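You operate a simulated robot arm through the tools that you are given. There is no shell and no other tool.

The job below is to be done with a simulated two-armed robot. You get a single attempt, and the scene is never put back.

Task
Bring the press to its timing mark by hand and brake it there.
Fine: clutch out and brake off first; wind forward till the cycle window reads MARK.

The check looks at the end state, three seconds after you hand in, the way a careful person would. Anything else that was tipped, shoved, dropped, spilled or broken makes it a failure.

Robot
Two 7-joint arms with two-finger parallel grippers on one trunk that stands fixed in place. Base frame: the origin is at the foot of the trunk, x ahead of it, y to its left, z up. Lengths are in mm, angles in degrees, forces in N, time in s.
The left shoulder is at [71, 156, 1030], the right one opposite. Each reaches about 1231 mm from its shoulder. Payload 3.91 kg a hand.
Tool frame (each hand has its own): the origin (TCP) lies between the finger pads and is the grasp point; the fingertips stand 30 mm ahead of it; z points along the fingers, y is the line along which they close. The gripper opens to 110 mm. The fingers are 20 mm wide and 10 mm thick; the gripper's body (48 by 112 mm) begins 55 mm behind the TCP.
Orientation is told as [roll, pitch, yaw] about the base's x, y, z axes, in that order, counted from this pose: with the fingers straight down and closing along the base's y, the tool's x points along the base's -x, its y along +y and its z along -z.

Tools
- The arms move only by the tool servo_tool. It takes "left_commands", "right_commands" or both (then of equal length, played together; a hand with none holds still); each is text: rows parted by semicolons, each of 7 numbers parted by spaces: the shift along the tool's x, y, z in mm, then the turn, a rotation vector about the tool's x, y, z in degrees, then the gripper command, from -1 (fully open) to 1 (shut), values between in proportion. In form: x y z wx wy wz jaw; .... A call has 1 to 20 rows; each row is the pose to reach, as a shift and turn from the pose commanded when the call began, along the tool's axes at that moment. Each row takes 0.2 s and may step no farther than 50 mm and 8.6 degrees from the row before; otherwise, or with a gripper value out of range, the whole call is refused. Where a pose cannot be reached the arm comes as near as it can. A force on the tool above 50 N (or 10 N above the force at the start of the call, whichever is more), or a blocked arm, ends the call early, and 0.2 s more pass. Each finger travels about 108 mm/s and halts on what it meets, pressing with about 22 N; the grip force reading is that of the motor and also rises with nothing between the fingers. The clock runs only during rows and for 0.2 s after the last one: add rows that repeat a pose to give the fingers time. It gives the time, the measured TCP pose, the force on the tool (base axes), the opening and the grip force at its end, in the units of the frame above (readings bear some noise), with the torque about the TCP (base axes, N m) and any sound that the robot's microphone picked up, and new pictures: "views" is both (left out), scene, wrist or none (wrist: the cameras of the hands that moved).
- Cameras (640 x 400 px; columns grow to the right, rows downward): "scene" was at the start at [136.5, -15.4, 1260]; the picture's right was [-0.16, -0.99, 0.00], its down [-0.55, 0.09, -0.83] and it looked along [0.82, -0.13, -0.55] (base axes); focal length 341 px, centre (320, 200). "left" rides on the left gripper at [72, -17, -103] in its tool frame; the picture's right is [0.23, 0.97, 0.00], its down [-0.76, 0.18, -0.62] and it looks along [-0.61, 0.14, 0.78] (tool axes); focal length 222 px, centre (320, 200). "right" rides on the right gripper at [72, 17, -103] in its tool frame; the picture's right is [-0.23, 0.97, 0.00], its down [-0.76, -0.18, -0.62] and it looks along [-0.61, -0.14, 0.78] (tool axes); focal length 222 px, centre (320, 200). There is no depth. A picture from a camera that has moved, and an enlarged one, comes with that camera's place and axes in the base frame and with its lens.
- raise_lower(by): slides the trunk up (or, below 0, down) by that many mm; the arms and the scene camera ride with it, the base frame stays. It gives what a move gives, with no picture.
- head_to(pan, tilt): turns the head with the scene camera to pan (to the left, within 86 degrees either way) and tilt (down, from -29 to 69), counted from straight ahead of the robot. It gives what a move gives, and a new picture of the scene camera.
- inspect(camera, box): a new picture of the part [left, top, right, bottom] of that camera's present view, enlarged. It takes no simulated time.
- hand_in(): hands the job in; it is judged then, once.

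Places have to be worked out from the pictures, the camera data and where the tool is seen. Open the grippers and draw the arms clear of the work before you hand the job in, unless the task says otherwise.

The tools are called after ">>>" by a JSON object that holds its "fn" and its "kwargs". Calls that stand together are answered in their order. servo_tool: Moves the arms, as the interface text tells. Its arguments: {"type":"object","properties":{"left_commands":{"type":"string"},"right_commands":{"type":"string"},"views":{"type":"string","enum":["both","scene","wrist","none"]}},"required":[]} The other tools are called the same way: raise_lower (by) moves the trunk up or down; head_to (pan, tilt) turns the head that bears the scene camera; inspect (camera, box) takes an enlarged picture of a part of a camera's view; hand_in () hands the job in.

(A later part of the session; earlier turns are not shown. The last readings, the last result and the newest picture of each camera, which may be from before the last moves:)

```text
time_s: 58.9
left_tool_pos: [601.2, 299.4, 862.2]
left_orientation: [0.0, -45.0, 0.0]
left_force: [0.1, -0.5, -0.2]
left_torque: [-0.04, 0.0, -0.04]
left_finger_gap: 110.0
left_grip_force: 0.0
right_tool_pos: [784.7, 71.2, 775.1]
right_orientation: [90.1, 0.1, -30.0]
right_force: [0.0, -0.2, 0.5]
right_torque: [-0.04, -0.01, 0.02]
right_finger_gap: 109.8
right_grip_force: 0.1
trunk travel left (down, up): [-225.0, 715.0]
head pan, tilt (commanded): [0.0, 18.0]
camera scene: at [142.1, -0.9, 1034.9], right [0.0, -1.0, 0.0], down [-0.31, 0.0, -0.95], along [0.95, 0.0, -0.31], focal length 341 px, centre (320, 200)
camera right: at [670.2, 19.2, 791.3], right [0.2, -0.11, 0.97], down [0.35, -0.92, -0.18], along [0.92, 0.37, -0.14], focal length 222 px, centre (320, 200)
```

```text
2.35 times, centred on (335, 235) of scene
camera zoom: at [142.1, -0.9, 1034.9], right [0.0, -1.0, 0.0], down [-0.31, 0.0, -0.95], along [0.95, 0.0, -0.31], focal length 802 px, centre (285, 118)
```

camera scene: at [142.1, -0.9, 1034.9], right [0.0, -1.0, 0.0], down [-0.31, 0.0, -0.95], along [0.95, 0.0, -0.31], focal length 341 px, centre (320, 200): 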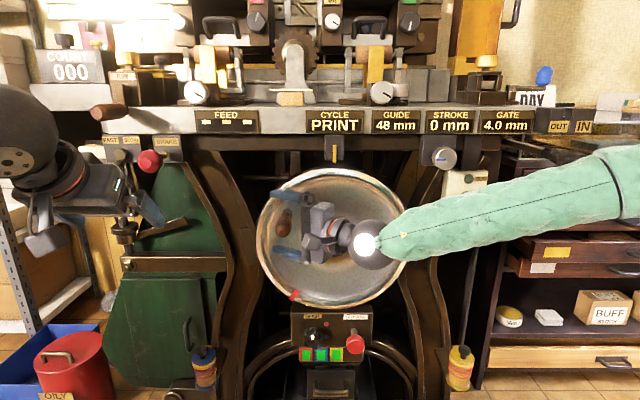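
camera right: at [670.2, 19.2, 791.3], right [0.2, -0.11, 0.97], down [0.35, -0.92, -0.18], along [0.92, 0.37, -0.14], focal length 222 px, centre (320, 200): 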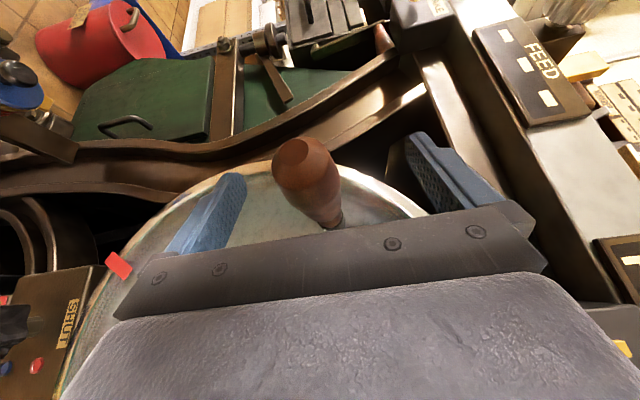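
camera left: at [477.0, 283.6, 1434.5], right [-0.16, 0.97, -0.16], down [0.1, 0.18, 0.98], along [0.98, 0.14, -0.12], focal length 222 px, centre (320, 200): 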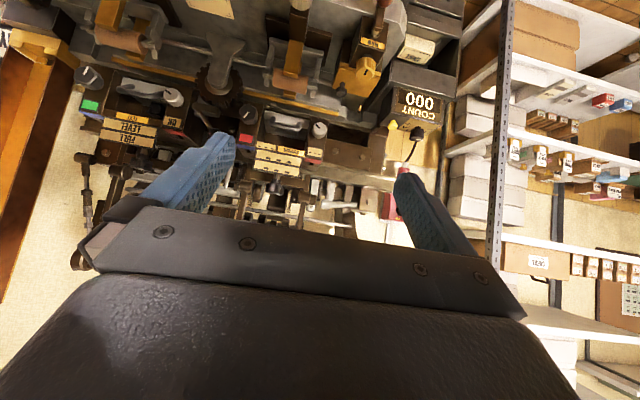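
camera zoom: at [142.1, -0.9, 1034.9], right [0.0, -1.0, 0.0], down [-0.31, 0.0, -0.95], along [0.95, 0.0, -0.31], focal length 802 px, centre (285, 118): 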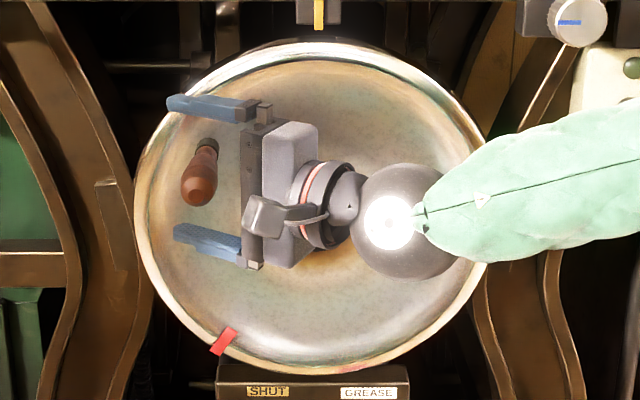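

The handle sits centred between the fingers. I'll close the right gripper on it and watch the forces.

>>> {"fn": "servo_tool", "kwargs": {"right_commands": "0 0 0 0 0 0 0.0; 0 0 0 0 0 0 0.3; 0 0 0 0 0 0 0.6; 0 0 0 0 0 0 1; 0 0 0 0 0 0 1; 0 0 0 0 0 0 1", "views": "both"}}

>>> {"fn": "inspect", "kwargs": {"camera": "scene", "box": [240, 150, 430, 320]}}

```text
time_s: 60.3
left_tool_pos: [601.6, 299.6, 862.3]
left_orientation: [0.0, -44.9, -0.1]
left_force: [0.1, 0.8, 0.8]
left_torque: [0.01, -0.01, -0.01]
left_finger_gap: 109.9
left_grip_force: 0.0
right_tool_pos: [784.6, 72.1, 770.9]
right_orientation: [89.9, 0.1, -29.8]
right_force: [-12.8, -7.0, -27.4]
right_torque: [0.02, -0.24, -0.02]
right_finger_gap: 31.2
right_grip_force: 45.5
trunk travel left (down, up): [-225.0, 715.0]
head pan, tilt (commanded): [0.0, 18.0]
camera scene: at [143.0, -1.2, 1034.5], right [0.0, -1.0, 0.0], down [-0.31, 0.0, -0.95], along [0.95, 0.0, -0.31], focal length 341 px, centre (320, 200)
camera right: at [670.4, 18.7, 788.9], right [0.2, -0.11, 0.97], down [0.35, -0.92, -0.18], along [0.92, 0.38, -0.14], focal length 222 px, centre (320, 200)
```

scene: 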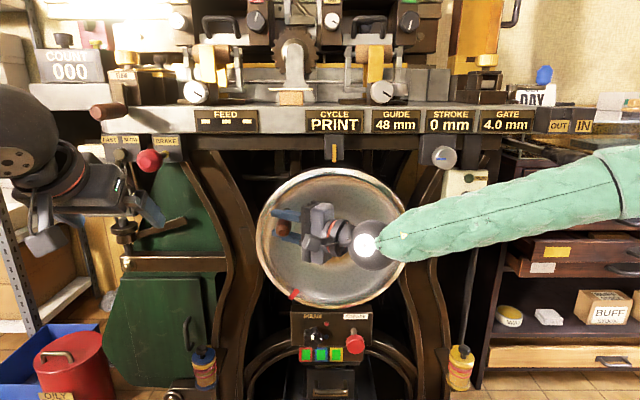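
right: 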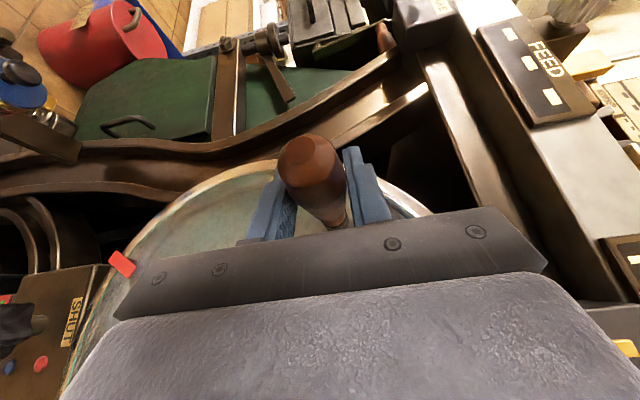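

```text
2.35 times, centred on (335, 235) of scene
camera zoom: at [143.0, -1.2, 1034.5], right [0.0, -1.0, 0.0], down [-0.31, 0.0, -0.95], along [0.95, 0.0, -0.31], focal length 802 px, centre (285, 118)
```

zoom: 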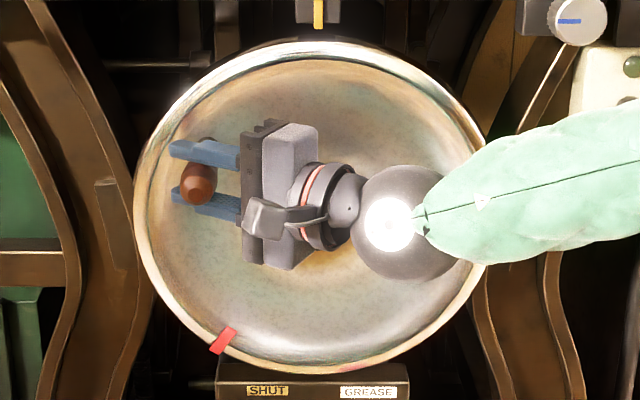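

The grip is firm (31 mm). The handle already resists about 17 N tangentially without the wheel moving, which hints the brake is on. I'll nudge it gently clockwise (up-right) to check.

>>> {"fn": "servo_tool", "kwargs": {"right_commands": "-0.8 2 -1.4 0 0 0 1; -1.6 4 -2.8 0 0 0 1; -2.4 6.3 -4.2 0 0 0 1; -2.4 6.3 -4.2 0 0 0 1", "views": "scene"}}

>>> {"fn": "inspect", "kwargs": {"camera": "scene", "box": [240, 150, 430, 320]}}

```text
time_s: 60.9
left_tool_pos: [602.6, 300.9, 861.7]
left_orientation: [0.0, -45.0, 0.1]
left_force: [-0.3, 0.1, 0.4]
left_torque: [0.03, 0.04, -0.01]
left_finger_gap: 109.8
left_grip_force: 0.0
right_tool_pos: [784.6, 70.7, 771.4]
right_orientation: [89.5, 0.1, -29.8]
right_force: [15.3, 17.2, -14.4]
right_torque: [0.01, -0.44, -1.12]
right_finger_gap: 31.4
right_grip_force: 44.9
trunk travel left (down, up): [-225.0, 715.0]
head pan, tilt (commanded): [0.0, 18.0]
stopped in row 3 (right hand): the force on the tool passed its limit at 53 N (the readings are from after the stop); the commanded pose is now the measured one
camera scene: at [144.1, 0.3, 1035.2], right [0.0, -1.0, 0.0], down [-0.31, 0.0, -0.95], along [0.95, 0.0, -0.31], focal length 341 px, centre (320, 200)
```

scene: 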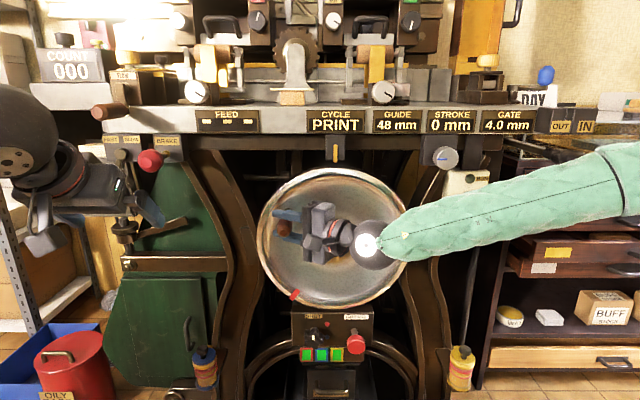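

```text
2.35 times, centred on (335, 235) of scene
camera zoom: at [144.1, 0.3, 1035.2], right [0.0, -1.0, 0.0], down [-0.31, 0.0, -0.95], along [0.95, 0.0, -0.31], focal length 802 px, centre (285, 118)
```

zoom: 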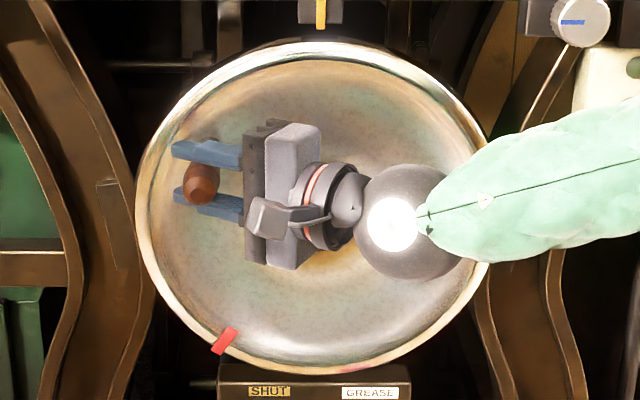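

The wheel is locked even at 53 N, so the brake (knob out, yellow band showing) is on. I'll relax the stress in the right hand, then bring the left hand to the brake knob.

>>> {"fn": "servo_tool", "kwargs": {"right_commands": "-0.4 -1.2 1.8 0 0 0 1; -0.8 -2.4 3.6 0 0 0 1; -0.8 -2.4 3.6 0 0 0 1", "left_commands": "0 0 0 0 0 0 -1; 0 0 0 0 0 0 -1; 0 0 0 0 0 0 -1", "views": "none"}}

```text
time_s: 61.7
left_tool_pos: [601.5, 298.1, 861.6]
left_orientation: [0.1, -44.9, -0.2]
left_force: [-0.4, -0.1, 0.5]
left_torque: [-0.02, -0.02, -0.04]
left_finger_gap: 110.2
left_grip_force: 0.1
right_tool_pos: [786.2, 71.6, 772.3]
right_orientation: [89.7, 0.1, -29.9]
right_force: [-18.8, -21.1, -14.0]
right_torque: [-0.02, -0.03, -0.44]
right_finger_gap: 31.0
right_grip_force: 45.0
trunk travel left (down, up): [-225.0, 715.0]
head pan, tilt (commanded): [0.0, 18.0]
```

The residual force along the finger direction flipped sign, so I'll back off 2 mm along it and 2 mm in height.

>>> {"fn": "servo_tool", "kwargs": {"right_commands": "0 -1 -1 0 0 0 1; 0 -2 -2 0 0 0 1; 0 -2 -2 0 0 0 1", "views": "none"}}

```text
time_s: 62.5
left_tool_pos: [600.8, 299.9, 861.7]
left_orientation: [0.1, -45.0, -0.1]
left_force: [0.4, 0.9, -0.6]
left_torque: [-0.01, -0.01, 0.01]
left_finger_gap: 110.2
left_grip_force: 0.0
right_tool_pos: [785.8, 72.1, 771.4]
right_orientation: [89.9, 0.0, -29.8]
right_force: [1.9, -4.1, 2.5]
right_torque: [-0.01, 0.07, 0.39]
right_finger_gap: 31.0
right_grip_force: 45.4
trunk travel left (down, up): [-225.0, 715.0]
head pan, tilt (commanded): [0.0, 18.0]
```

The right hand is relaxed and holding the handle. Now I'll bring the left hand (fingers 45° forward-down, gap ~80) to a pre-grasp in front of the brake ball and look.

>>> {"fn": "servo_tool", "kwargs": {"left_commands": "-40 6 6 0 0 0 -0.45; -80 12 11 0 0 0 -0.45; -120 18 17 0 0 0 -0.45; -160 24 22.6 0 0 0 -0.45; -160 24 22.6 0 0 0 -0.45", "views": "both"}}

>>> {"fn": "inspect", "kwargs": {"camera": "left", "box": [200, 80, 500, 270]}}

>>> {"fn": "inspect", "kwargs": {"camera": "scene", "box": [80, 90, 240, 210]}}

```text
time_s: 63.7
left_tool_pos: [730.7, 324.6, 961.1]
left_orientation: [0.1, -44.9, 0.0]
left_force: [0.1, 0.9, -0.1]
left_torque: [0.01, 0.0, 0.0]
left_finger_gap: 79.9
left_grip_force: 0.1
right_tool_pos: [785.6, 72.0, 771.2]
right_orientation: [89.8, 0.0, -29.9]
right_force: [20.0, 9.8, 19.1]
right_torque: [0.01, 0.18, -0.02]
right_finger_gap: 31.1
right_grip_force: 44.7
trunk travel left (down, up): [-225.0, 715.0]
head pan, tilt (commanded): [0.0, 18.0]
camera scene: at [142.1, -0.4, 1035.1], right [0.0, -1.0, 0.0], down [-0.31, 0.0, -0.95], along [0.95, 0.0, -0.31], focal length 341 px, centre (320, 200)
camera left: at [606.3, 309.0, 982.8], right [-0.16, 0.97, -0.16], down [0.1, 0.18, 0.98], along [0.98, 0.14, -0.12], focal length 222 px, centre (320, 200)
```

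scene: 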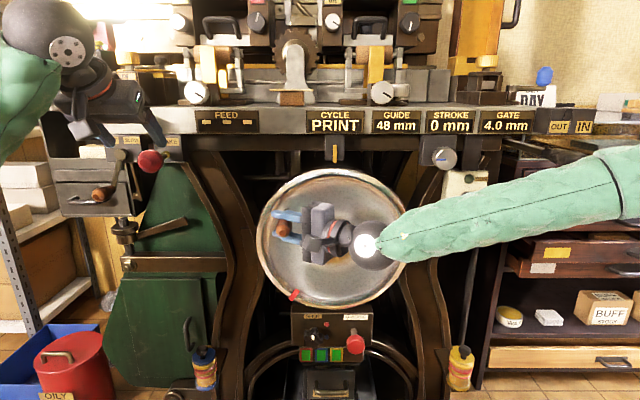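
left: 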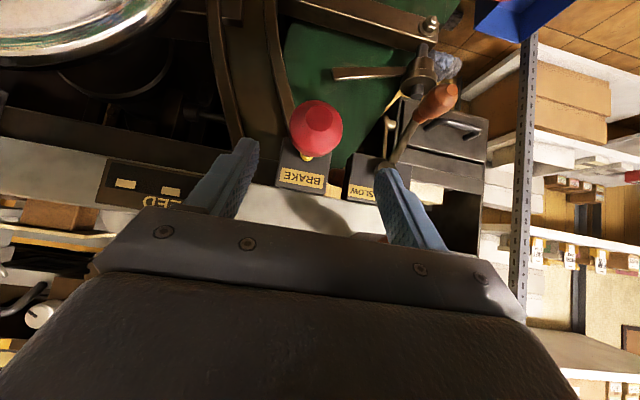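

```text
2.11 times, centred on (350, 175) of left
camera zoom: at [606.3, 309.0, 982.8], right [-0.16, 0.97, -0.16], down [0.1, 0.18, 0.98], along [0.98, 0.14, -0.12], focal length 468 px, centre (257, 253)
```

zoom: 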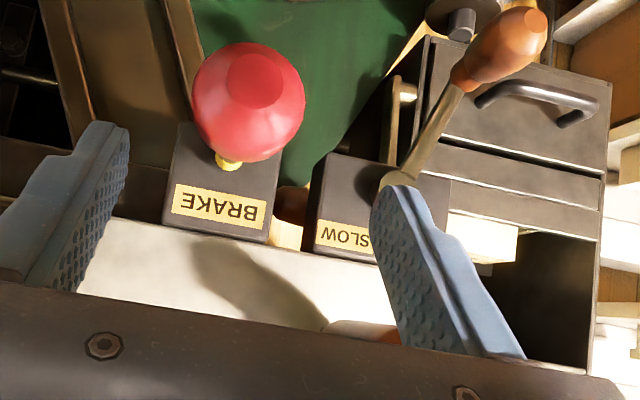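

```text
3.33 times, centred on (160, 150) of scene
camera zoom: at [142.1, -0.4, 1035.1], right [0.0, -1.0, 0.0], down [-0.31, 0.0, -0.95], along [0.95, 0.0, -0.31], focal length 1136 px, centre (853, 367)
```

zoom: 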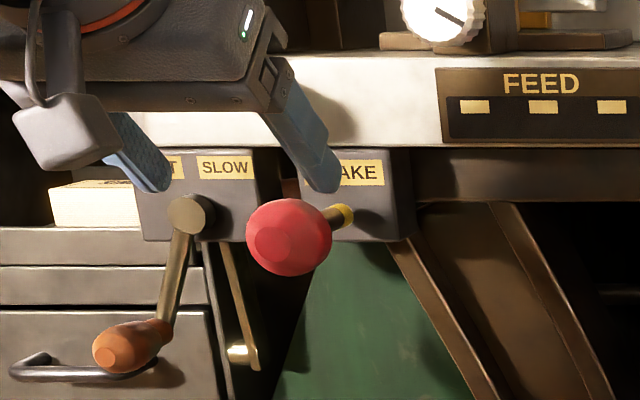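

The ball centre triangulates to about [787,321,900], and the throttle lever at the left stays about 20 mm outside the left finger. I'll advance 80 mm along the fingers and close on the ball.

>>> {"fn": "servo_tool", "kwargs": {"left_commands": "0 -2 20 0 0 0 -0.45; 0 -3 40 0 0 0 -0.45; 1 -3.5 60 0 0 0 -0.45; 2 -3.5 80 0 0 0 -0.45; 2 -3.5 80 0 0 0 -0.45; 2 -3.5 80 0 0 0 -0.1; 2 -3.5 80 0 0 0 0.2; 2 -3.5 80 0 0 0 0.6; 2 -3.5 80 0 0 0 1; 2 -3.5 80 0 0 0 1", "views": "both"}}

>>> {"fn": "inspect", "kwargs": {"camera": "scene", "box": [80, 90, 240, 210]}}

>>> {"fn": "inspect", "kwargs": {"camera": "left", "box": [200, 80, 500, 270]}}

```text
time_s: 65.3
left_tool_pos: [786.2, 319.5, 901.9]
left_orientation: [-0.1, -45.0, 0.0]
left_force: [-0.5, -0.2, 0.1]
left_torque: [0.0, 0.02, 0.02]
left_finger_gap: 43.9
left_grip_force: 0.1
right_tool_pos: [785.3, 72.4, 771.0]
right_orientation: [89.9, 0.0, -29.9]
right_force: [9.4, 11.3, 6.6]
right_torque: [0.01, 0.47, 0.67]
right_finger_gap: 31.2
right_grip_force: 45.2
trunk travel left (down, up): [-225.0, 715.0]
head pan, tilt (commanded): [0.0, 18.0]
stopped in row 7 (right hand): the force on the tool passed its limit at 50 N (the readings are from after the stop); the commanded pose is now the measured one
camera scene: at [142.1, -0.5, 1034.2], right [0.0, -1.0, 0.0], down [-0.31, 0.0, -0.95], along [0.95, 0.0, -0.31], focal length 341 px, centre (320, 200)
camera left: at [662.1, 304.3, 922.7], right [-0.16, 0.97, -0.16], down [0.1, 0.18, 0.98], along [0.98, 0.14, -0.12], focal length 222 px, centre (320, 200)
```

scene: 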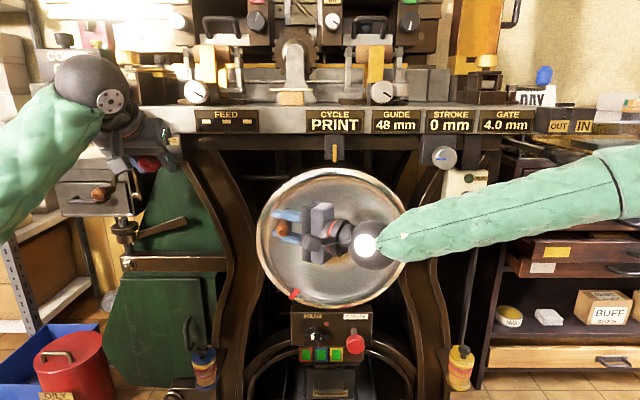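
left: 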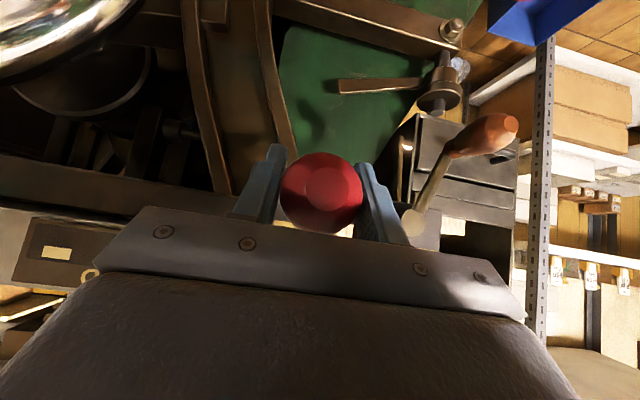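

```text
3.33 times, centred on (160, 150) of scene
camera zoom: at [142.1, -0.5, 1034.2], right [0.0, -1.0, 0.0], down [-0.31, 0.0, -0.95], along [0.95, 0.0, -0.31], focal length 1136 px, centre (853, 367)
```

zoom: 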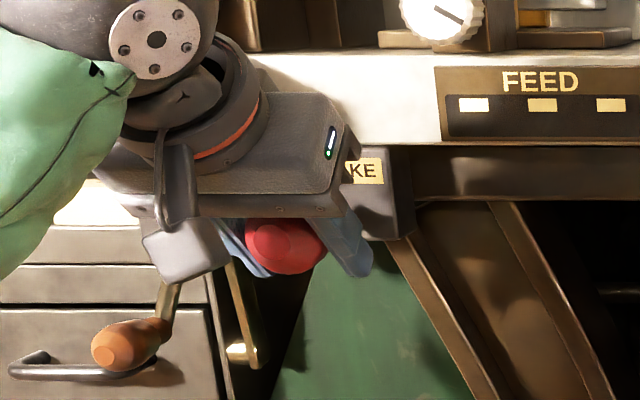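

```text
2.11 times, centred on (350, 175) of left
camera zoom: at [662.1, 304.3, 922.7], right [-0.16, 0.97, -0.16], down [0.1, 0.18, 0.98], along [0.98, 0.14, -0.12], focal length 468 px, centre (257, 253)
```

zoom: 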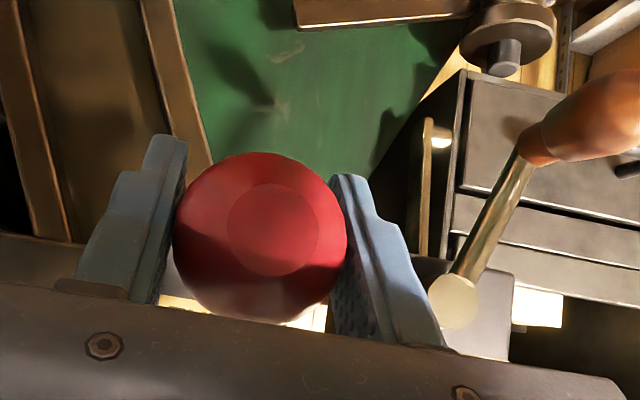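

The call stopped only because the rigid right grip on a locked wheel picked up body sway. I'll loosen the right grip to a loose cage and finish closing the left fingers on the ball.

>>> {"fn": "servo_tool", "kwargs": {"right_commands": "0 0 0 0 0 0 0.15; 0 0 0 0 0 0 0.15; 0 0 0 0 0 0 0.15; 0 0 0 0 0 0 0.15; 0 0 0 0 0 0 0.15", "left_commands": "0 0 0 0 0 0 0.2; 0 0 0 0 0 0 0.5; 0 0 0 0 0 0 1; 0 0 0 0 0 0 1; 0 0 0 0 0 0 1", "views": "wrist"}}

```text
time_s: 66.5
left_tool_pos: [786.9, 319.4, 900.5]
left_orientation: [0.0, -44.9, -0.2]
left_force: [0.4, 0.2, -4.4]
left_torque: [0.03, -0.08, -0.05]
left_finger_gap: 42.2
left_grip_force: 44.8
right_tool_pos: [785.5, 71.7, 771.4]
right_orientation: [89.7, 0.0, -29.9]
right_force: [0.4, 0.4, -0.5]
right_torque: [-0.02, 0.02, 0.01]
right_finger_gap: 46.6
right_grip_force: 0.1
trunk travel left (down, up): [-225.0, 715.0]
head pan, tilt (commanded): [0.0, 18.0]
camera right: at [670.6, 17.9, 788.3], right [0.2, -0.11, 0.97], down [0.35, -0.92, -0.18], along [0.92, 0.38, -0.14], focal length 222 px, centre (320, 200)
camera left: at [662.3, 304.0, 923.2], right [-0.16, 0.97, -0.16], down [0.1, 0.18, 0.98], along [0.98, 0.14, -0.12], focal length 222 px, centre (320, 200)
```

right: 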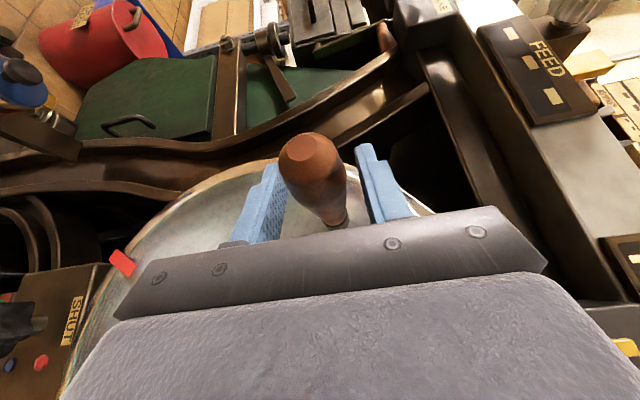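
left: 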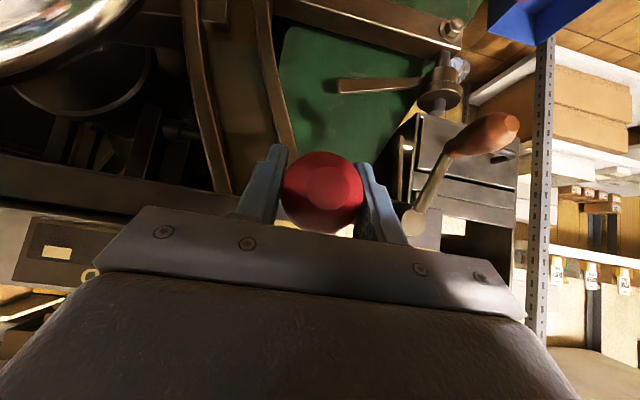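

The left fingers hold the brake ball (42 mm). I'll push it straight in (+x) in 5 mm steps up to 30 mm, watching force and sound.

>>> {"fn": "servo_tool", "kwargs": {"left_commands": "-3.5 0 3.5 0 0 0 1; -7.1 0 7.1 0 0 0 1; -10.6 0 10.6 0 0 0 1; -14.1 0 14.1 0 0 0 1; -17.7 0 17.7 0 0 0 1; -21.2 0 21.2 0 0 0 1; -21.2 0 21.2 0 0 0 1", "views": "both"}}

>>> {"fn": "inspect", "kwargs": {"camera": "scene", "box": [80, 90, 240, 210]}}

```text
time_s: 68.1
left_tool_pos: [817.3, 319.5, 901.9]
left_orientation: [-0.1, -44.8, -0.1]
left_force: [1.0, -3.7, -6.7]
left_torque: [-0.13, -0.18, 0.08]
left_finger_gap: 42.4
left_grip_force: 44.7
right_tool_pos: [786.9, 69.9, 771.2]
right_orientation: [89.8, 0.1, -29.9]
right_force: [-0.1, 0.5, -0.3]
right_torque: [0.02, 0.03, 0.01]
right_finger_gap: 46.5
right_grip_force: 0.0
trunk travel left (down, up): [-225.0, 715.0]
head pan, tilt (commanded): [0.0, 18.0]
camera scene: at [142.6, -1.0, 1034.8], right [0.0, -1.0, 0.0], down [-0.31, 0.0, -0.95], along [0.95, 0.0, -0.31], focal length 341 px, centre (320, 200)
camera left: at [692.6, 304.0, 923.3], right [-0.16, 0.97, -0.16], down [0.1, 0.18, 0.98], along [0.98, 0.14, -0.12], focal length 222 px, centre (320, 200)
```

scene: 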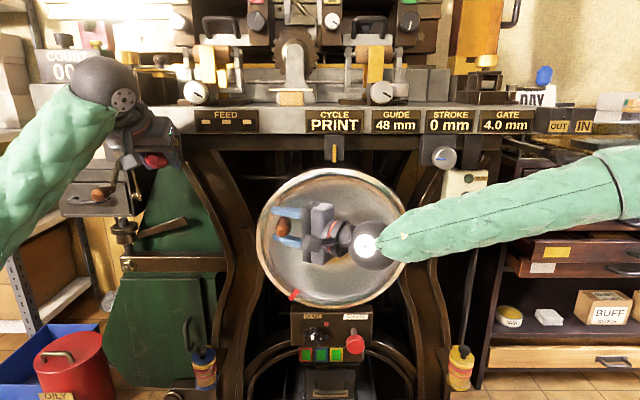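
left: 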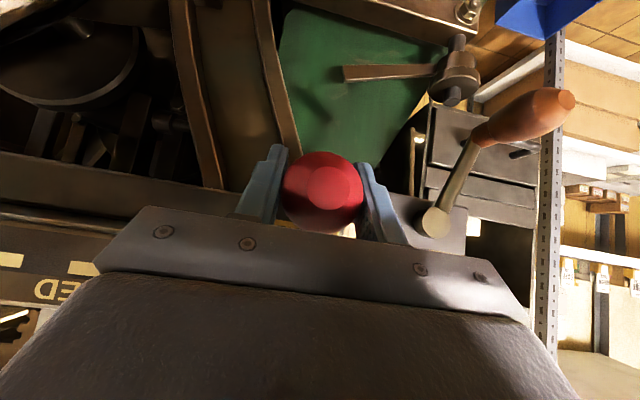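

```text
3.33 times, centred on (160, 150) of scene
camera zoom: at [142.6, -1.0, 1034.8], right [0.0, -1.0, 0.0], down [-0.31, 0.0, -0.95], along [0.95, 0.0, -0.31], focal length 1136 px, centre (853, 367)
```

zoom: 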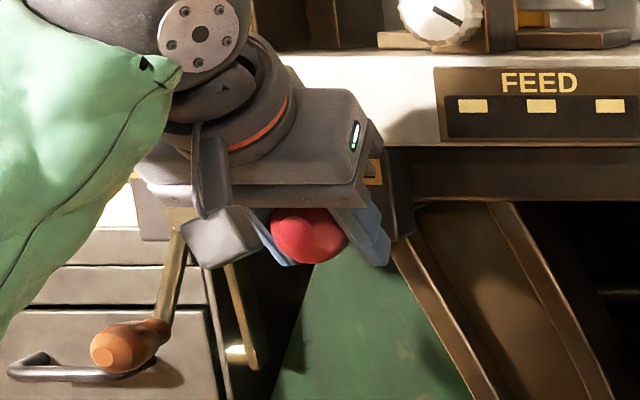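

The knob slid in 30 mm with hardly any force. I'll push a little further in small steps to find its end stop.

>>> {"fn": "servo_tool", "kwargs": {"left_commands": "-1.8 0 1.8 0 0 0 1; -3.5 0 3.5 0 0 0 1; -5.3 0 5.3 0 0 0 1; -7.1 0 7.1 0 0 0 1; -7.1 0 7.1 0 0 0 1", "views": "wrist"}}

```text
time_s: 69.3
left_tool_pos: [825.8, 320.4, 902.8]
left_orientation: [-0.1, -45.1, 0.0]
left_force: [-31.3, -5.9, -11.0]
left_torque: [0.03, -0.22, 0.03]
left_finger_gap: 42.5
left_grip_force: 44.6
right_tool_pos: [783.5, 71.0, 773.7]
right_orientation: [89.9, 0.1, -30.0]
right_force: [0.4, 0.9, 0.7]
right_torque: [0.02, -0.03, 0.02]
right_finger_gap: 46.8
right_grip_force: 0.0
trunk travel left (down, up): [-225.0, 715.0]
head pan, tilt (commanded): [0.0, 18.0]
camera left: at [700.7, 304.1, 924.4], right [-0.16, 0.97, -0.16], down [0.1, 0.18, 0.98], along [0.98, 0.14, -0.12], focal length 222 px, centre (320, 200)
```

left: 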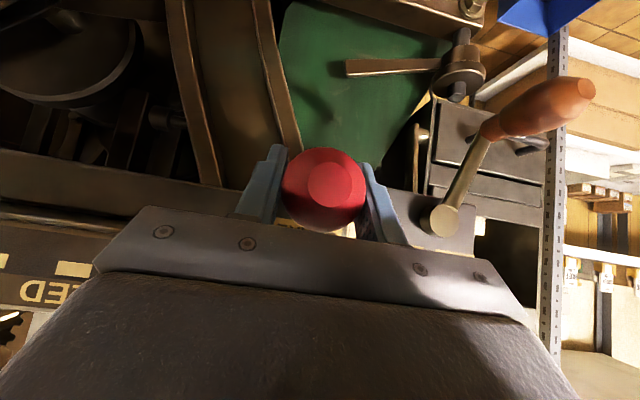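

The stop came at about x≈825 (31 N), so the knob is fully in after ~38 mm. I'll release the ball, withdraw the left hand, and check that the wheel has stayed put.

>>> {"fn": "servo_tool", "kwargs": {"left_commands": "1.5 0 -1.5 0 0 0 1; 1.5 0 -1.5 0 0 0 0.2; 1.5 0 -1.5 0 0 0 -0.45; 1.5 0 -1.5 0 0 0 -0.45; 1.5 0 -20 0 0 0 -0.45; 1.5 0 -40 0 0 0 -0.45; 1.5 0 -60 0 0 0 -0.45; 1.5 0 -80 0 0 0 -0.45; 20 0 -100 0 0 0 -0.45; 20 0 -100 0 0 0 -0.45", "views": "both"}}

>>> {"fn": "inspect", "kwargs": {"camera": "scene", "box": [80, 90, 240, 210]}}

>>> {"fn": "inspect", "kwargs": {"camera": "scene", "box": [240, 150, 430, 320]}}

>>> {"fn": "inspect", "kwargs": {"camera": "right", "box": [220, 100, 440, 240]}}

```text
time_s: 71.5
left_tool_pos: [742.3, 320.0, 958.8]
left_orientation: [0.0, -45.0, -0.2]
left_force: [-0.1, 0.0, -0.7]
left_torque: [-0.02, 0.0, -0.01]
left_finger_gap: 79.8
left_grip_force: 0.1
right_tool_pos: [786.5, 70.3, 771.8]
right_orientation: [89.8, 0.0, -29.8]
right_force: [-0.2, 0.1, -0.2]
right_torque: [0.01, 0.01, -0.03]
right_finger_gap: 46.8
right_grip_force: 0.1
trunk travel left (down, up): [-225.0, 715.0]
head pan, tilt (commanded): [0.0, 18.0]
camera scene: at [142.2, -0.9, 1034.8], right [0.0, -1.0, 0.0], down [-0.31, 0.0, -0.95], along [0.95, 0.0, -0.31], focal length 341 px, centre (320, 200)
camera left: at [616.6, 304.5, 979.9], right [-0.16, 0.97, -0.16], down [0.1, 0.18, 0.98], along [0.98, 0.14, -0.12], focal length 222 px, centre (320, 200)
```

scene: 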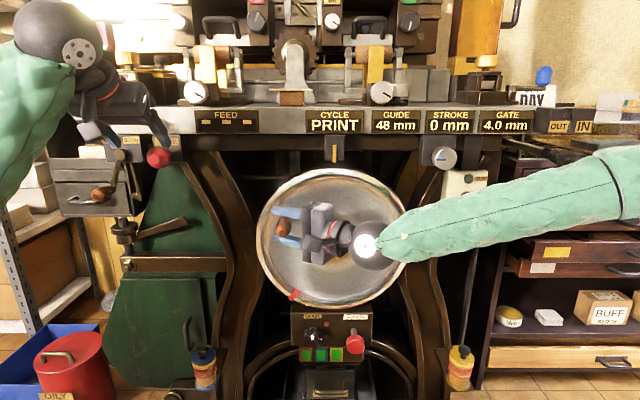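
left: 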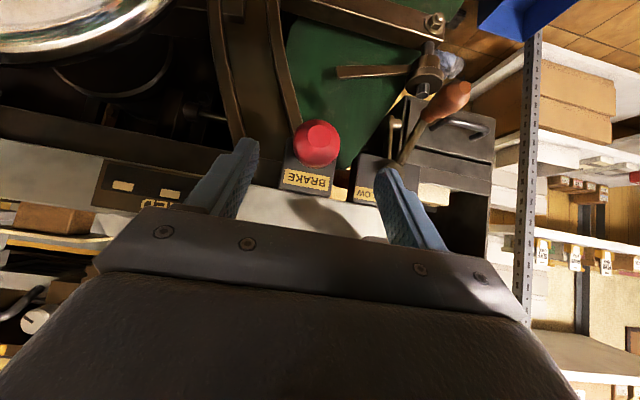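

```text
3.33 times, centred on (160, 150) of scene
camera zoom: at [142.2, -0.9, 1034.8], right [0.0, -1.0, 0.0], down [-0.31, 0.0, -0.95], along [0.95, 0.0, -0.31], focal length 1136 px, centre (853, 367)
```

zoom: 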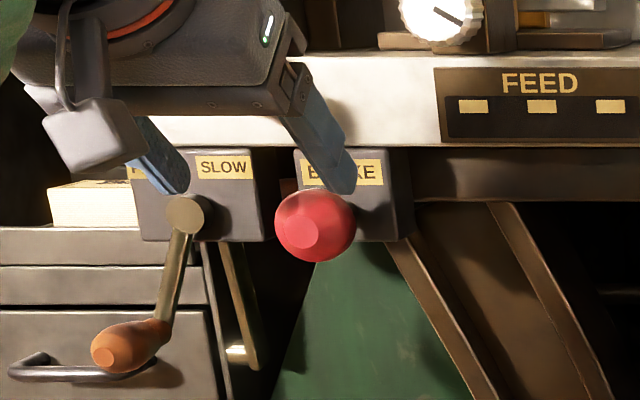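

```text
2.35 times, centred on (335, 235) of scene
camera zoom: at [142.2, -0.9, 1034.8], right [0.0, -1.0, 0.0], down [-0.31, 0.0, -0.95], along [0.95, 0.0, -0.31], focal length 802 px, centre (285, 118)
```

zoom: 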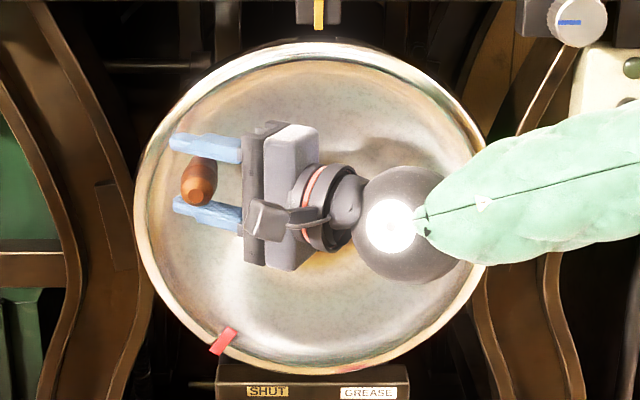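

```text
2.86 times, centred on (330, 170) of right
camera zoom: at [670.5, 17.8, 788.4], right [0.2, -0.11, 0.97], down [0.35, -0.92, -0.18], along [0.92, 0.38, -0.14], focal length 635 px, centre (291, 286)
```

zoom: 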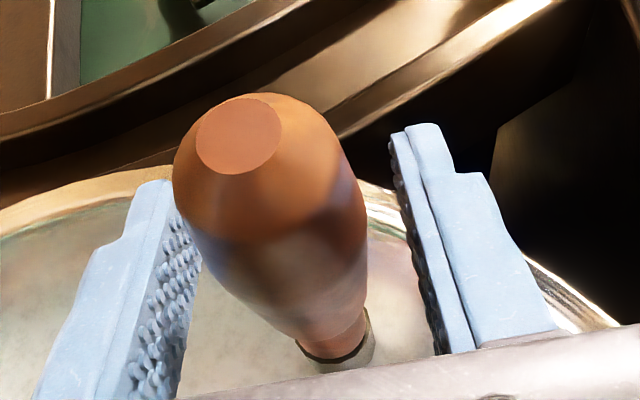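

The brake knob is in and the yellow band hidden; the wheel stayed put. I'll re-close the right grip on the handle.

>>> {"fn": "servo_tool", "kwargs": {"right_commands": "0 0 0 0 0 0 0.4; 0 0 0 0 0 0 0.7; 0 0 0 0 0 0 1; 0 0 0 0 0 0 1; 0 0 0 0 0 0 1", "views": "none"}}

```text
time_s: 72.7
left_tool_pos: [740.2, 320.7, 958.4]
left_orientation: [0.0, -44.9, -0.1]
left_force: [-0.4, 0.6, 0.3]
left_torque: [-0.01, -0.02, 0.05]
left_finger_gap: 79.6
left_grip_force: 0.0
right_tool_pos: [785.2, 70.7, 771.8]
right_orientation: [89.9, 0.0, -29.9]
right_force: [3.0, 1.2, 3.7]
right_torque: [0.0, 0.02, -0.01]
right_finger_gap: 31.2
right_grip_force: 45.0
trunk travel left (down, up): [-225.0, 715.0]
head pan, tilt (commanded): [0.0, 18.0]
```

The grip is relaxed with little force. I'll nudge the crank clockwise (up-right) by about 5° to see whether it turns freely and what the cycle window does.

>>> {"fn": "servo_tool", "kwargs": {"right_commands": "-0.9 2.2 -1.5 0 0 0 1; -1.75 4.4 -3 0 0 0 1; -2.65 6.5 -4.6 0 0 0 1; -3.55 8.6 -6.15 0 0 0 1; -3.55 8.6 -6.15 0 0 0 1", "views": "scene"}}

>>> {"fn": "inspect", "kwargs": {"camera": "scene", "box": [190, 100, 430, 320]}}

```text
time_s: 73.9
left_tool_pos: [739.7, 321.5, 957.5]
left_orientation: [0.1, -44.9, 0.0]
left_force: [0.2, 0.0, 0.0]
left_torque: [-0.01, -0.01, 0.01]
left_finger_gap: 79.6
left_grip_force: 0.0
right_tool_pos: [785.1, 64.4, 780.3]
right_orientation: [89.8, 0.0, -29.9]
right_force: [0.4, 8.6, 1.8]
right_torque: [0.0, -0.08, 0.32]
right_finger_gap: 31.2
right_grip_force: 44.9
trunk travel left (down, up): [-225.0, 715.0]
head pan, tilt (commanded): [0.0, 18.0]
camera scene: at [142.1, -0.6, 1035.0], right [0.0, -1.0, 0.0], down [-0.31, 0.0, -0.95], along [0.95, 0.0, -0.31], focal length 341 px, centre (320, 200)
```

scene: 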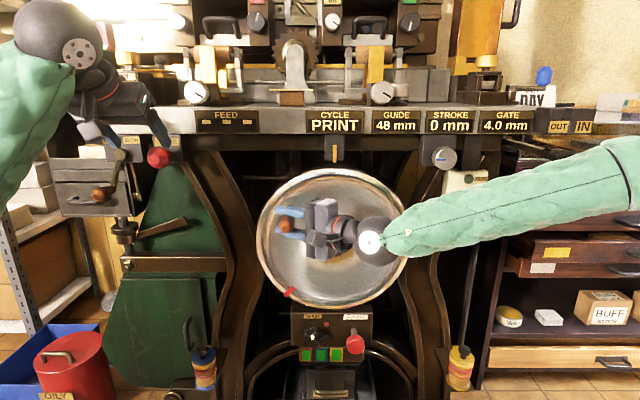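

```text
1.82 times, centred on (310, 210) of scene
camera zoom: at [142.1, -0.6, 1035.0], right [0.0, -1.0, 0.0], down [-0.31, 0.0, -0.95], along [0.95, 0.0, -0.31], focal length 620 px, centre (338, 182)
```

zoom: 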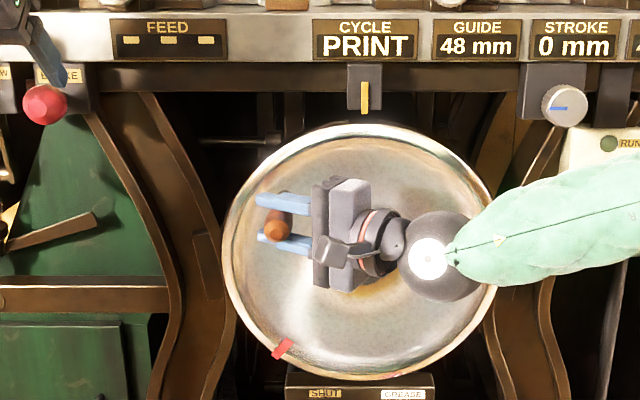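

The wheel turns freely clockwise with under 10 N, so the brake is off. I'll wind another ~20° the same way and watch the cycle window for the order of readings.

>>> {"fn": "servo_tool", "kwargs": {"right_commands": "-3.1 6.5 -5.4 0 0 0 1; -6.4 12.5 -11.1 0 0 0 1; -9.95 18 -17.2 0 0 0 1; -13.65 23 -23.6 0 0 0 1; -17.5 27.5 -30.3 0 0 0 1; -17.5 27.5 -30.3 0 0 0 1", "views": "scene"}}

>>> {"fn": "inspect", "kwargs": {"camera": "scene", "box": [190, 100, 430, 320]}}

```text
time_s: 75.3
left_tool_pos: [739.8, 321.0, 958.9]
left_orientation: [-0.1, -44.9, -0.1]
left_force: [0.0, -0.3, -0.5]
left_torque: [-0.03, -0.02, -0.01]
left_finger_gap: 79.8
left_grip_force: 0.1
right_tool_pos: [785.3, 29.8, 809.5]
right_orientation: [89.8, 0.0, -29.9]
right_force: [1.0, 8.7, 8.8]
right_torque: [0.01, 0.22, 0.15]
right_finger_gap: 31.1
right_grip_force: 45.0
trunk travel left (down, up): [-225.0, 715.0]
head pan, tilt (commanded): [0.0, 18.0]
camera scene: at [141.7, -0.5, 1035.1], right [0.0, -1.0, 0.0], down [-0.31, 0.0, -0.95], along [0.95, 0.0, -0.31], focal length 341 px, centre (320, 200)
```

scene: 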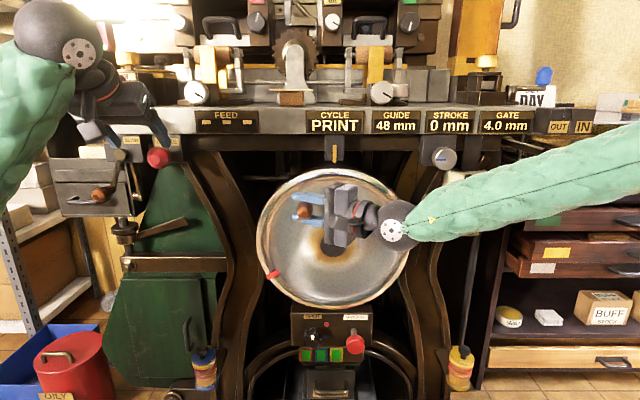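

```text
1.82 times, centred on (310, 210) of scene
camera zoom: at [141.7, -0.5, 1035.1], right [0.0, -1.0, 0.0], down [-0.31, 0.0, -0.95], along [0.95, 0.0, -0.31], focal length 620 px, centre (338, 182)
```

zoom: 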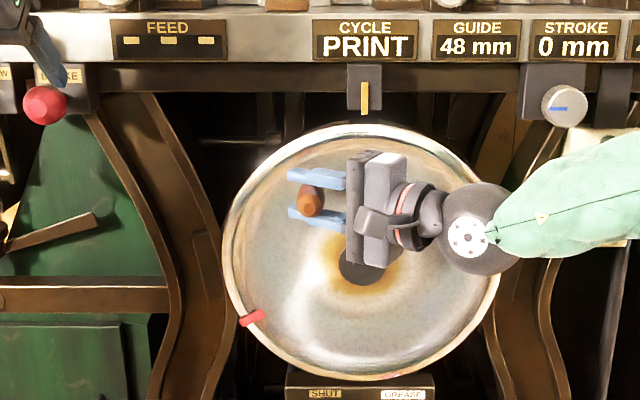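

The wheel has turned about 24° clockwise; the red tab climbs the left side and the window still reads PRINT. I'll continue clockwise toward the top in another ~24°.

>>> {"fn": "servo_tool", "kwargs": {"right_commands": "-3.9 5.4 -6.75 0 0 0 1; -8.1 8.75 -14 0 0 0 1; -12.35 11.5 -21.4 0 0 0 1; -16.7 13.7 -28.9 0 0 0 1; -21.1 15.25 -36.5 0 0 0 1; -25.55 16.2 -44.25 0 0 0 1; -25.55 16.2 -44.25 0 0 0 1", "views": "scene"}}

>>> {"fn": "inspect", "kwargs": {"camera": "scene", "box": [190, 100, 430, 320]}}

```text
time_s: 76.9
left_tool_pos: [740.9, 320.1, 958.1]
left_orientation: [0.0, -45.0, -0.2]
left_force: [-0.1, -0.6, -0.5]
left_torque: [0.03, 0.06, -0.03]
left_finger_gap: 80.1
left_grip_force: 0.0
right_tool_pos: [784.5, -22.4, 824.1]
right_orientation: [90.0, 0.0, -29.9]
right_force: [0.8, 4.1, 9.4]
right_torque: [0.05, -0.01, 0.18]
right_finger_gap: 31.5
right_grip_force: 45.1
trunk travel left (down, up): [-225.0, 715.0]
head pan, tilt (commanded): [0.0, 18.0]
camera scene: at [141.6, -0.8, 1035.0], right [0.0, -1.0, 0.0], down [-0.31, 0.0, -0.95], along [0.95, 0.0, -0.31], focal length 341 px, centre (320, 200)
```

scene: 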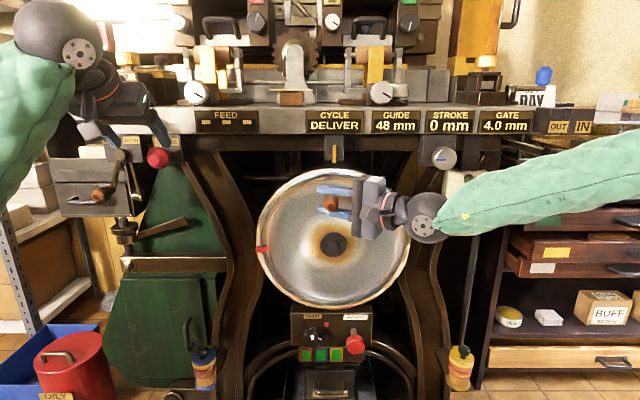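

```text
1.82 times, centred on (310, 210) of scene
camera zoom: at [141.6, -0.8, 1035.0], right [0.0, -1.0, 0.0], down [-0.31, 0.0, -0.95], along [0.95, 0.0, -0.31], focal length 620 px, centre (338, 182)
```

zoom: 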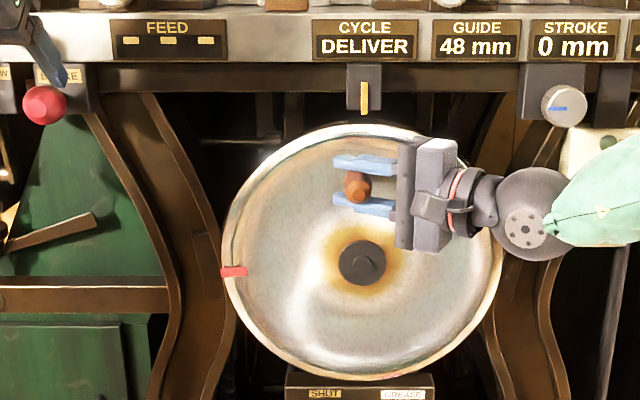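

The window changed from PRINT to DELIVER, so clockwise is forward. I'll continue winding clockwise about 40° more, over the top and down the right side.

>>> {"fn": "servo_tool", "kwargs": {"right_commands": "-4.5 0.3 -7.8 0 0 0 1; -9 0 -15.6 0 0 0 1; -13.45 -0.95 -23.3 0 0 0 1; -17.85 -2.5 -30.9 0 0 0 1; -22.2 -4.7 -38.45 0 0 0 1; -26.5 -7.45 -45.9 0 0 0 1; -30.65 -10.8 -53.1 0 0 0 1; -34.65 -14.75 -60 0 0 0 1; -38.55 -19.2 -66.8 0 0 0 1; -42.25 -24.2 -73.2 0 0 0 1; -42.25 -24.2 -73.2 0 0 0 1", "views": "scene"}}

>>> {"fn": "inspect", "kwargs": {"camera": "scene", "box": [210, 100, 450, 320]}}

```text
time_s: 79.3
left_tool_pos: [740.2, 319.8, 957.9]
left_orientation: [-0.1, -44.9, -0.1]
left_force: [0.2, 0.3, -0.4]
left_torque: [-0.01, 0.0, 0.01]
left_finger_gap: 79.8
left_grip_force: 0.0
right_tool_pos: [786.1, -106.2, 798.7]
right_orientation: [89.7, 0.0, -29.9]
right_force: [-1.4, -3.5, 9.0]
right_torque: [0.02, -0.11, 0.33]
right_finger_gap: 31.4
right_grip_force: 45.2
trunk travel left (down, up): [-225.0, 715.0]
head pan, tilt (commanded): [0.0, 18.0]
camera scene: at [141.4, -1.3, 1034.9], right [0.0, -1.0, 0.0], down [-0.31, 0.0, -0.95], along [0.95, 0.0, -0.31], focal length 341 px, centre (320, 200)
```

scene: 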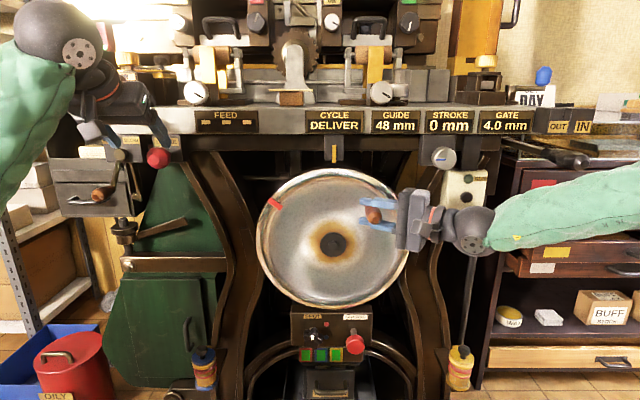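

```text
1.82 times, centred on (330, 210) of scene
camera zoom: at [141.4, -1.3, 1034.9], right [0.0, -1.0, 0.0], down [-0.31, 0.0, -0.95], along [0.95, 0.0, -0.31], focal length 620 px, centre (302, 182)
```

zoom: 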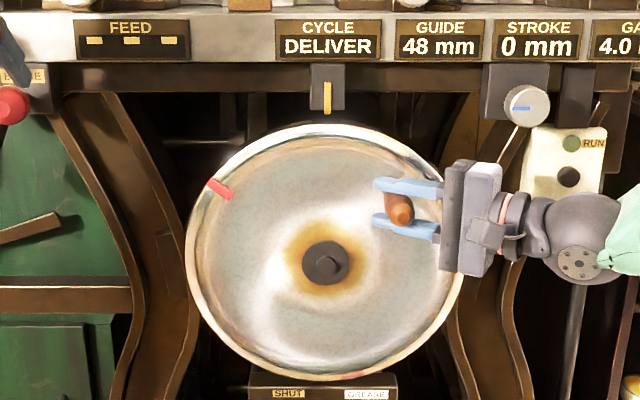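

The red tab is now about 57° short of the pointer and the window still reads DELIVER. I'll wind 36° further clockwise, then go in finer steps.

>>> {"fn": "servo_tool", "kwargs": {"right_commands": "-3.55 -5.5 -6.15 0 0 0 1; -6.9 -11.5 -11.95 0 0 0 1; -10 -18 -17.3 0 0 0 1; -12.9 -24.9 -22.3 0 0 0 1; -15.5 -32.1 -26.8 0 0 0 1; -17.9 -39.7 -31 0 0 0 1; -20 -47.6 -34.6 0 0 0 1; -21.8 -55.8 -37.8 0 0 0 1; -23.35 -64.3 -40.4 0 0 0 1; -23.35 -64.3 -40.4 0 0 0 1", "views": "scene"}}

>>> {"fn": "inspect", "kwargs": {"camera": "scene", "box": [210, 100, 450, 320]}}

```text
time_s: 81.5
left_tool_pos: [741.9, 322.8, 958.4]
left_orientation: [-0.1, -45.0, -0.1]
left_force: [0.3, -0.5, 1.0]
left_torque: [0.01, 0.03, -0.02]
left_finger_gap: 79.6
left_grip_force: 0.1
right_tool_pos: [785.6, -152.7, 735.4]
right_orientation: [89.8, -0.1, -29.7]
right_force: [-12.5, 30.4, -6.6]
right_torque: [0.01, 0.21, -0.12]
right_finger_gap: 31.2
right_grip_force: 44.6
trunk travel left (down, up): [-225.0, 715.0]
head pan, tilt (commanded): [0.0, 18.0]
camera scene: at [141.9, 0.5, 1034.8], right [0.0, -1.0, 0.0], down [-0.31, 0.0, -0.95], along [0.95, 0.0, -0.31], focal length 341 px, centre (320, 200)
```

scene: 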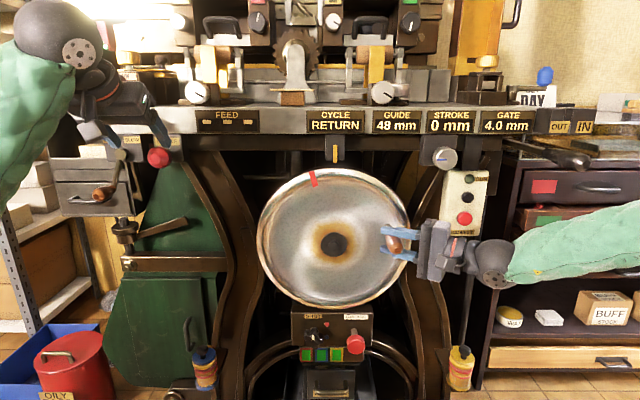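

```text
1.82 times, centred on (330, 210) of scene
camera zoom: at [141.9, 0.5, 1034.8], right [0.0, -1.0, 0.0], down [-0.31, 0.0, -0.95], along [0.95, 0.0, -0.31], focal length 620 px, centre (302, 182)
```

zoom: 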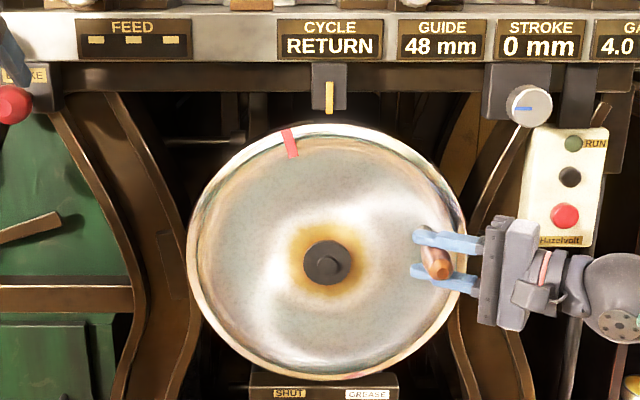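

The window now reads RETURN and the red tab is about 18° short of the pointer. A circle fit gives centre (-32,698), r≈126. I'll go 11° further in slow steps.

>>> {"fn": "servo_tool", "kwargs": {"right_commands": "0.3 -1.8 0.5 0 0 0 1; -0.1 -5.5 -0.2 0 0 0 1; -0.5 -9.3 -1.2 0 0 0 1; -1 -13 -2 0 0 0 1; -1.5 -17 -2.6 0 0 0 1; -1.8 -20.8 -3.1 0 0 0 1; -2 -24.5 -3.5 0 0 0 1; -2 -24.5 -3.5 0 0 0 1", "views": "scene"}}

>>> {"fn": "inspect", "kwargs": {"camera": "scene", "box": [260, 95, 400, 195]}}

```text
time_s: 83.3
left_tool_pos: [741.5, 320.6, 958.6]
left_orientation: [-0.1, -45.0, -0.1]
left_force: [0.3, 0.1, 0.6]
left_torque: [0.01, 0.03, 0.01]
left_finger_gap: 79.6
left_grip_force: 0.1
right_tool_pos: [785.5, -157.4, 711.6]
right_orientation: [89.7, 0.0, -30.0]
right_force: [-12.6, 13.4, 5.8]
right_torque: [-0.01, -0.05, -0.13]
right_finger_gap: 30.8
right_grip_force: 45.1
trunk travel left (down, up): [-225.0, 715.0]
head pan, tilt (commanded): [0.0, 18.0]
camera scene: at [141.1, -0.4, 1035.0], right [0.0, -1.0, 0.0], down [-0.31, 0.0, -0.95], along [0.95, 0.0, -0.31], focal length 341 px, centre (320, 200)
```

scene: 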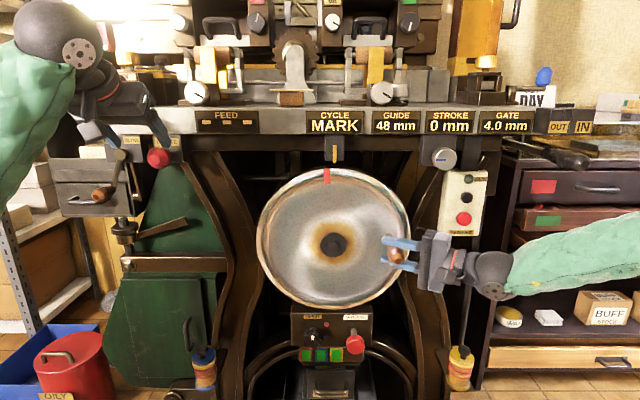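

```text
4.00 times, centred on (330, 145) of scene
camera zoom: at [141.1, -0.4, 1035.0], right [0.0, -1.0, 0.0], down [-0.31, 0.0, -0.95], along [0.95, 0.0, -0.31], focal length 1364 px, centre (280, 420)
```

zoom: 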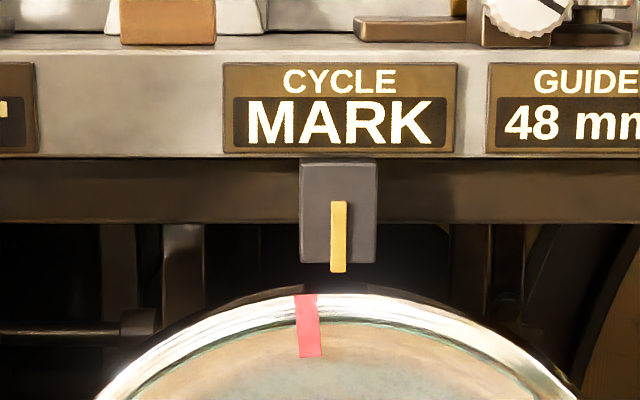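

The window reads MARK; the red tab is still about 5–6° left of the pointer. I'll creep about 3° further to centre it better, watching that MARK stays.

>>> {"fn": "servo_tool", "kwargs": {"right_commands": "0.5 -1.6 -0.1 0 0 0 1; 1 -3.3 -0.2 0 0 0 1; 1 -5 -0.2 0 0 0 1; 1 -6.6 -0.2 0 0 0 1; 1 -6.6 -0.2 0 0 0 1", "views": "scene"}}

>>> {"fn": "inspect", "kwargs": {"camera": "scene", "box": [260, 95, 400, 195]}}

```text
time_s: 84.5
left_tool_pos: [741.7, 320.0, 957.7]
left_orientation: [0.0, -45.0, -0.1]
left_force: [1.3, 0.4, -0.1]
left_torque: [0.0, -0.02, 0.0]
left_finger_gap: 79.9
left_grip_force: 0.1
right_tool_pos: [785.0, -157.7, 704.9]
right_orientation: [89.8, 0.0, -30.0]
right_force: [15.3, 2.1, 8.3]
right_torque: [0.02, 0.02, -0.6]
right_finger_gap: 31.2
right_grip_force: 44.8
trunk travel left (down, up): [-225.0, 715.0]
head pan, tilt (commanded): [0.0, 18.0]
camera scene: at [142.4, -0.9, 1034.9], right [0.0, -1.0, 0.0], down [-0.31, 0.0, -0.95], along [0.95, 0.0, -0.31], focal length 341 px, centre (320, 200)
```

scene: 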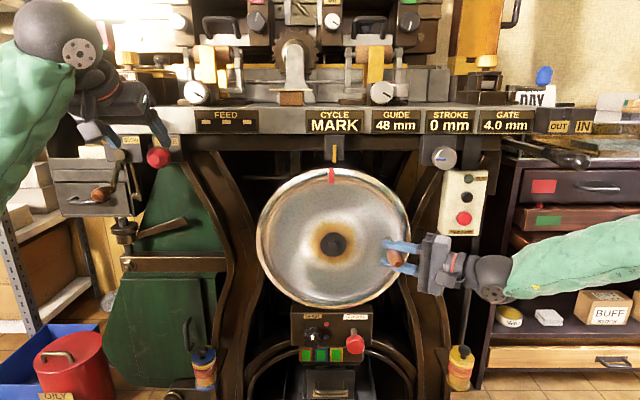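

```text
4.00 times, centred on (330, 145) of scene
camera zoom: at [142.4, -0.9, 1034.9], right [0.0, -1.0, 0.0], down [-0.31, 0.0, -0.95], along [0.95, 0.0, -0.31], focal length 1364 px, centre (280, 420)
```

zoom: 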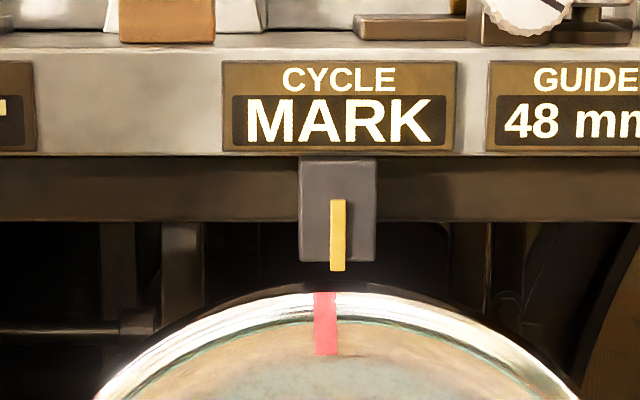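

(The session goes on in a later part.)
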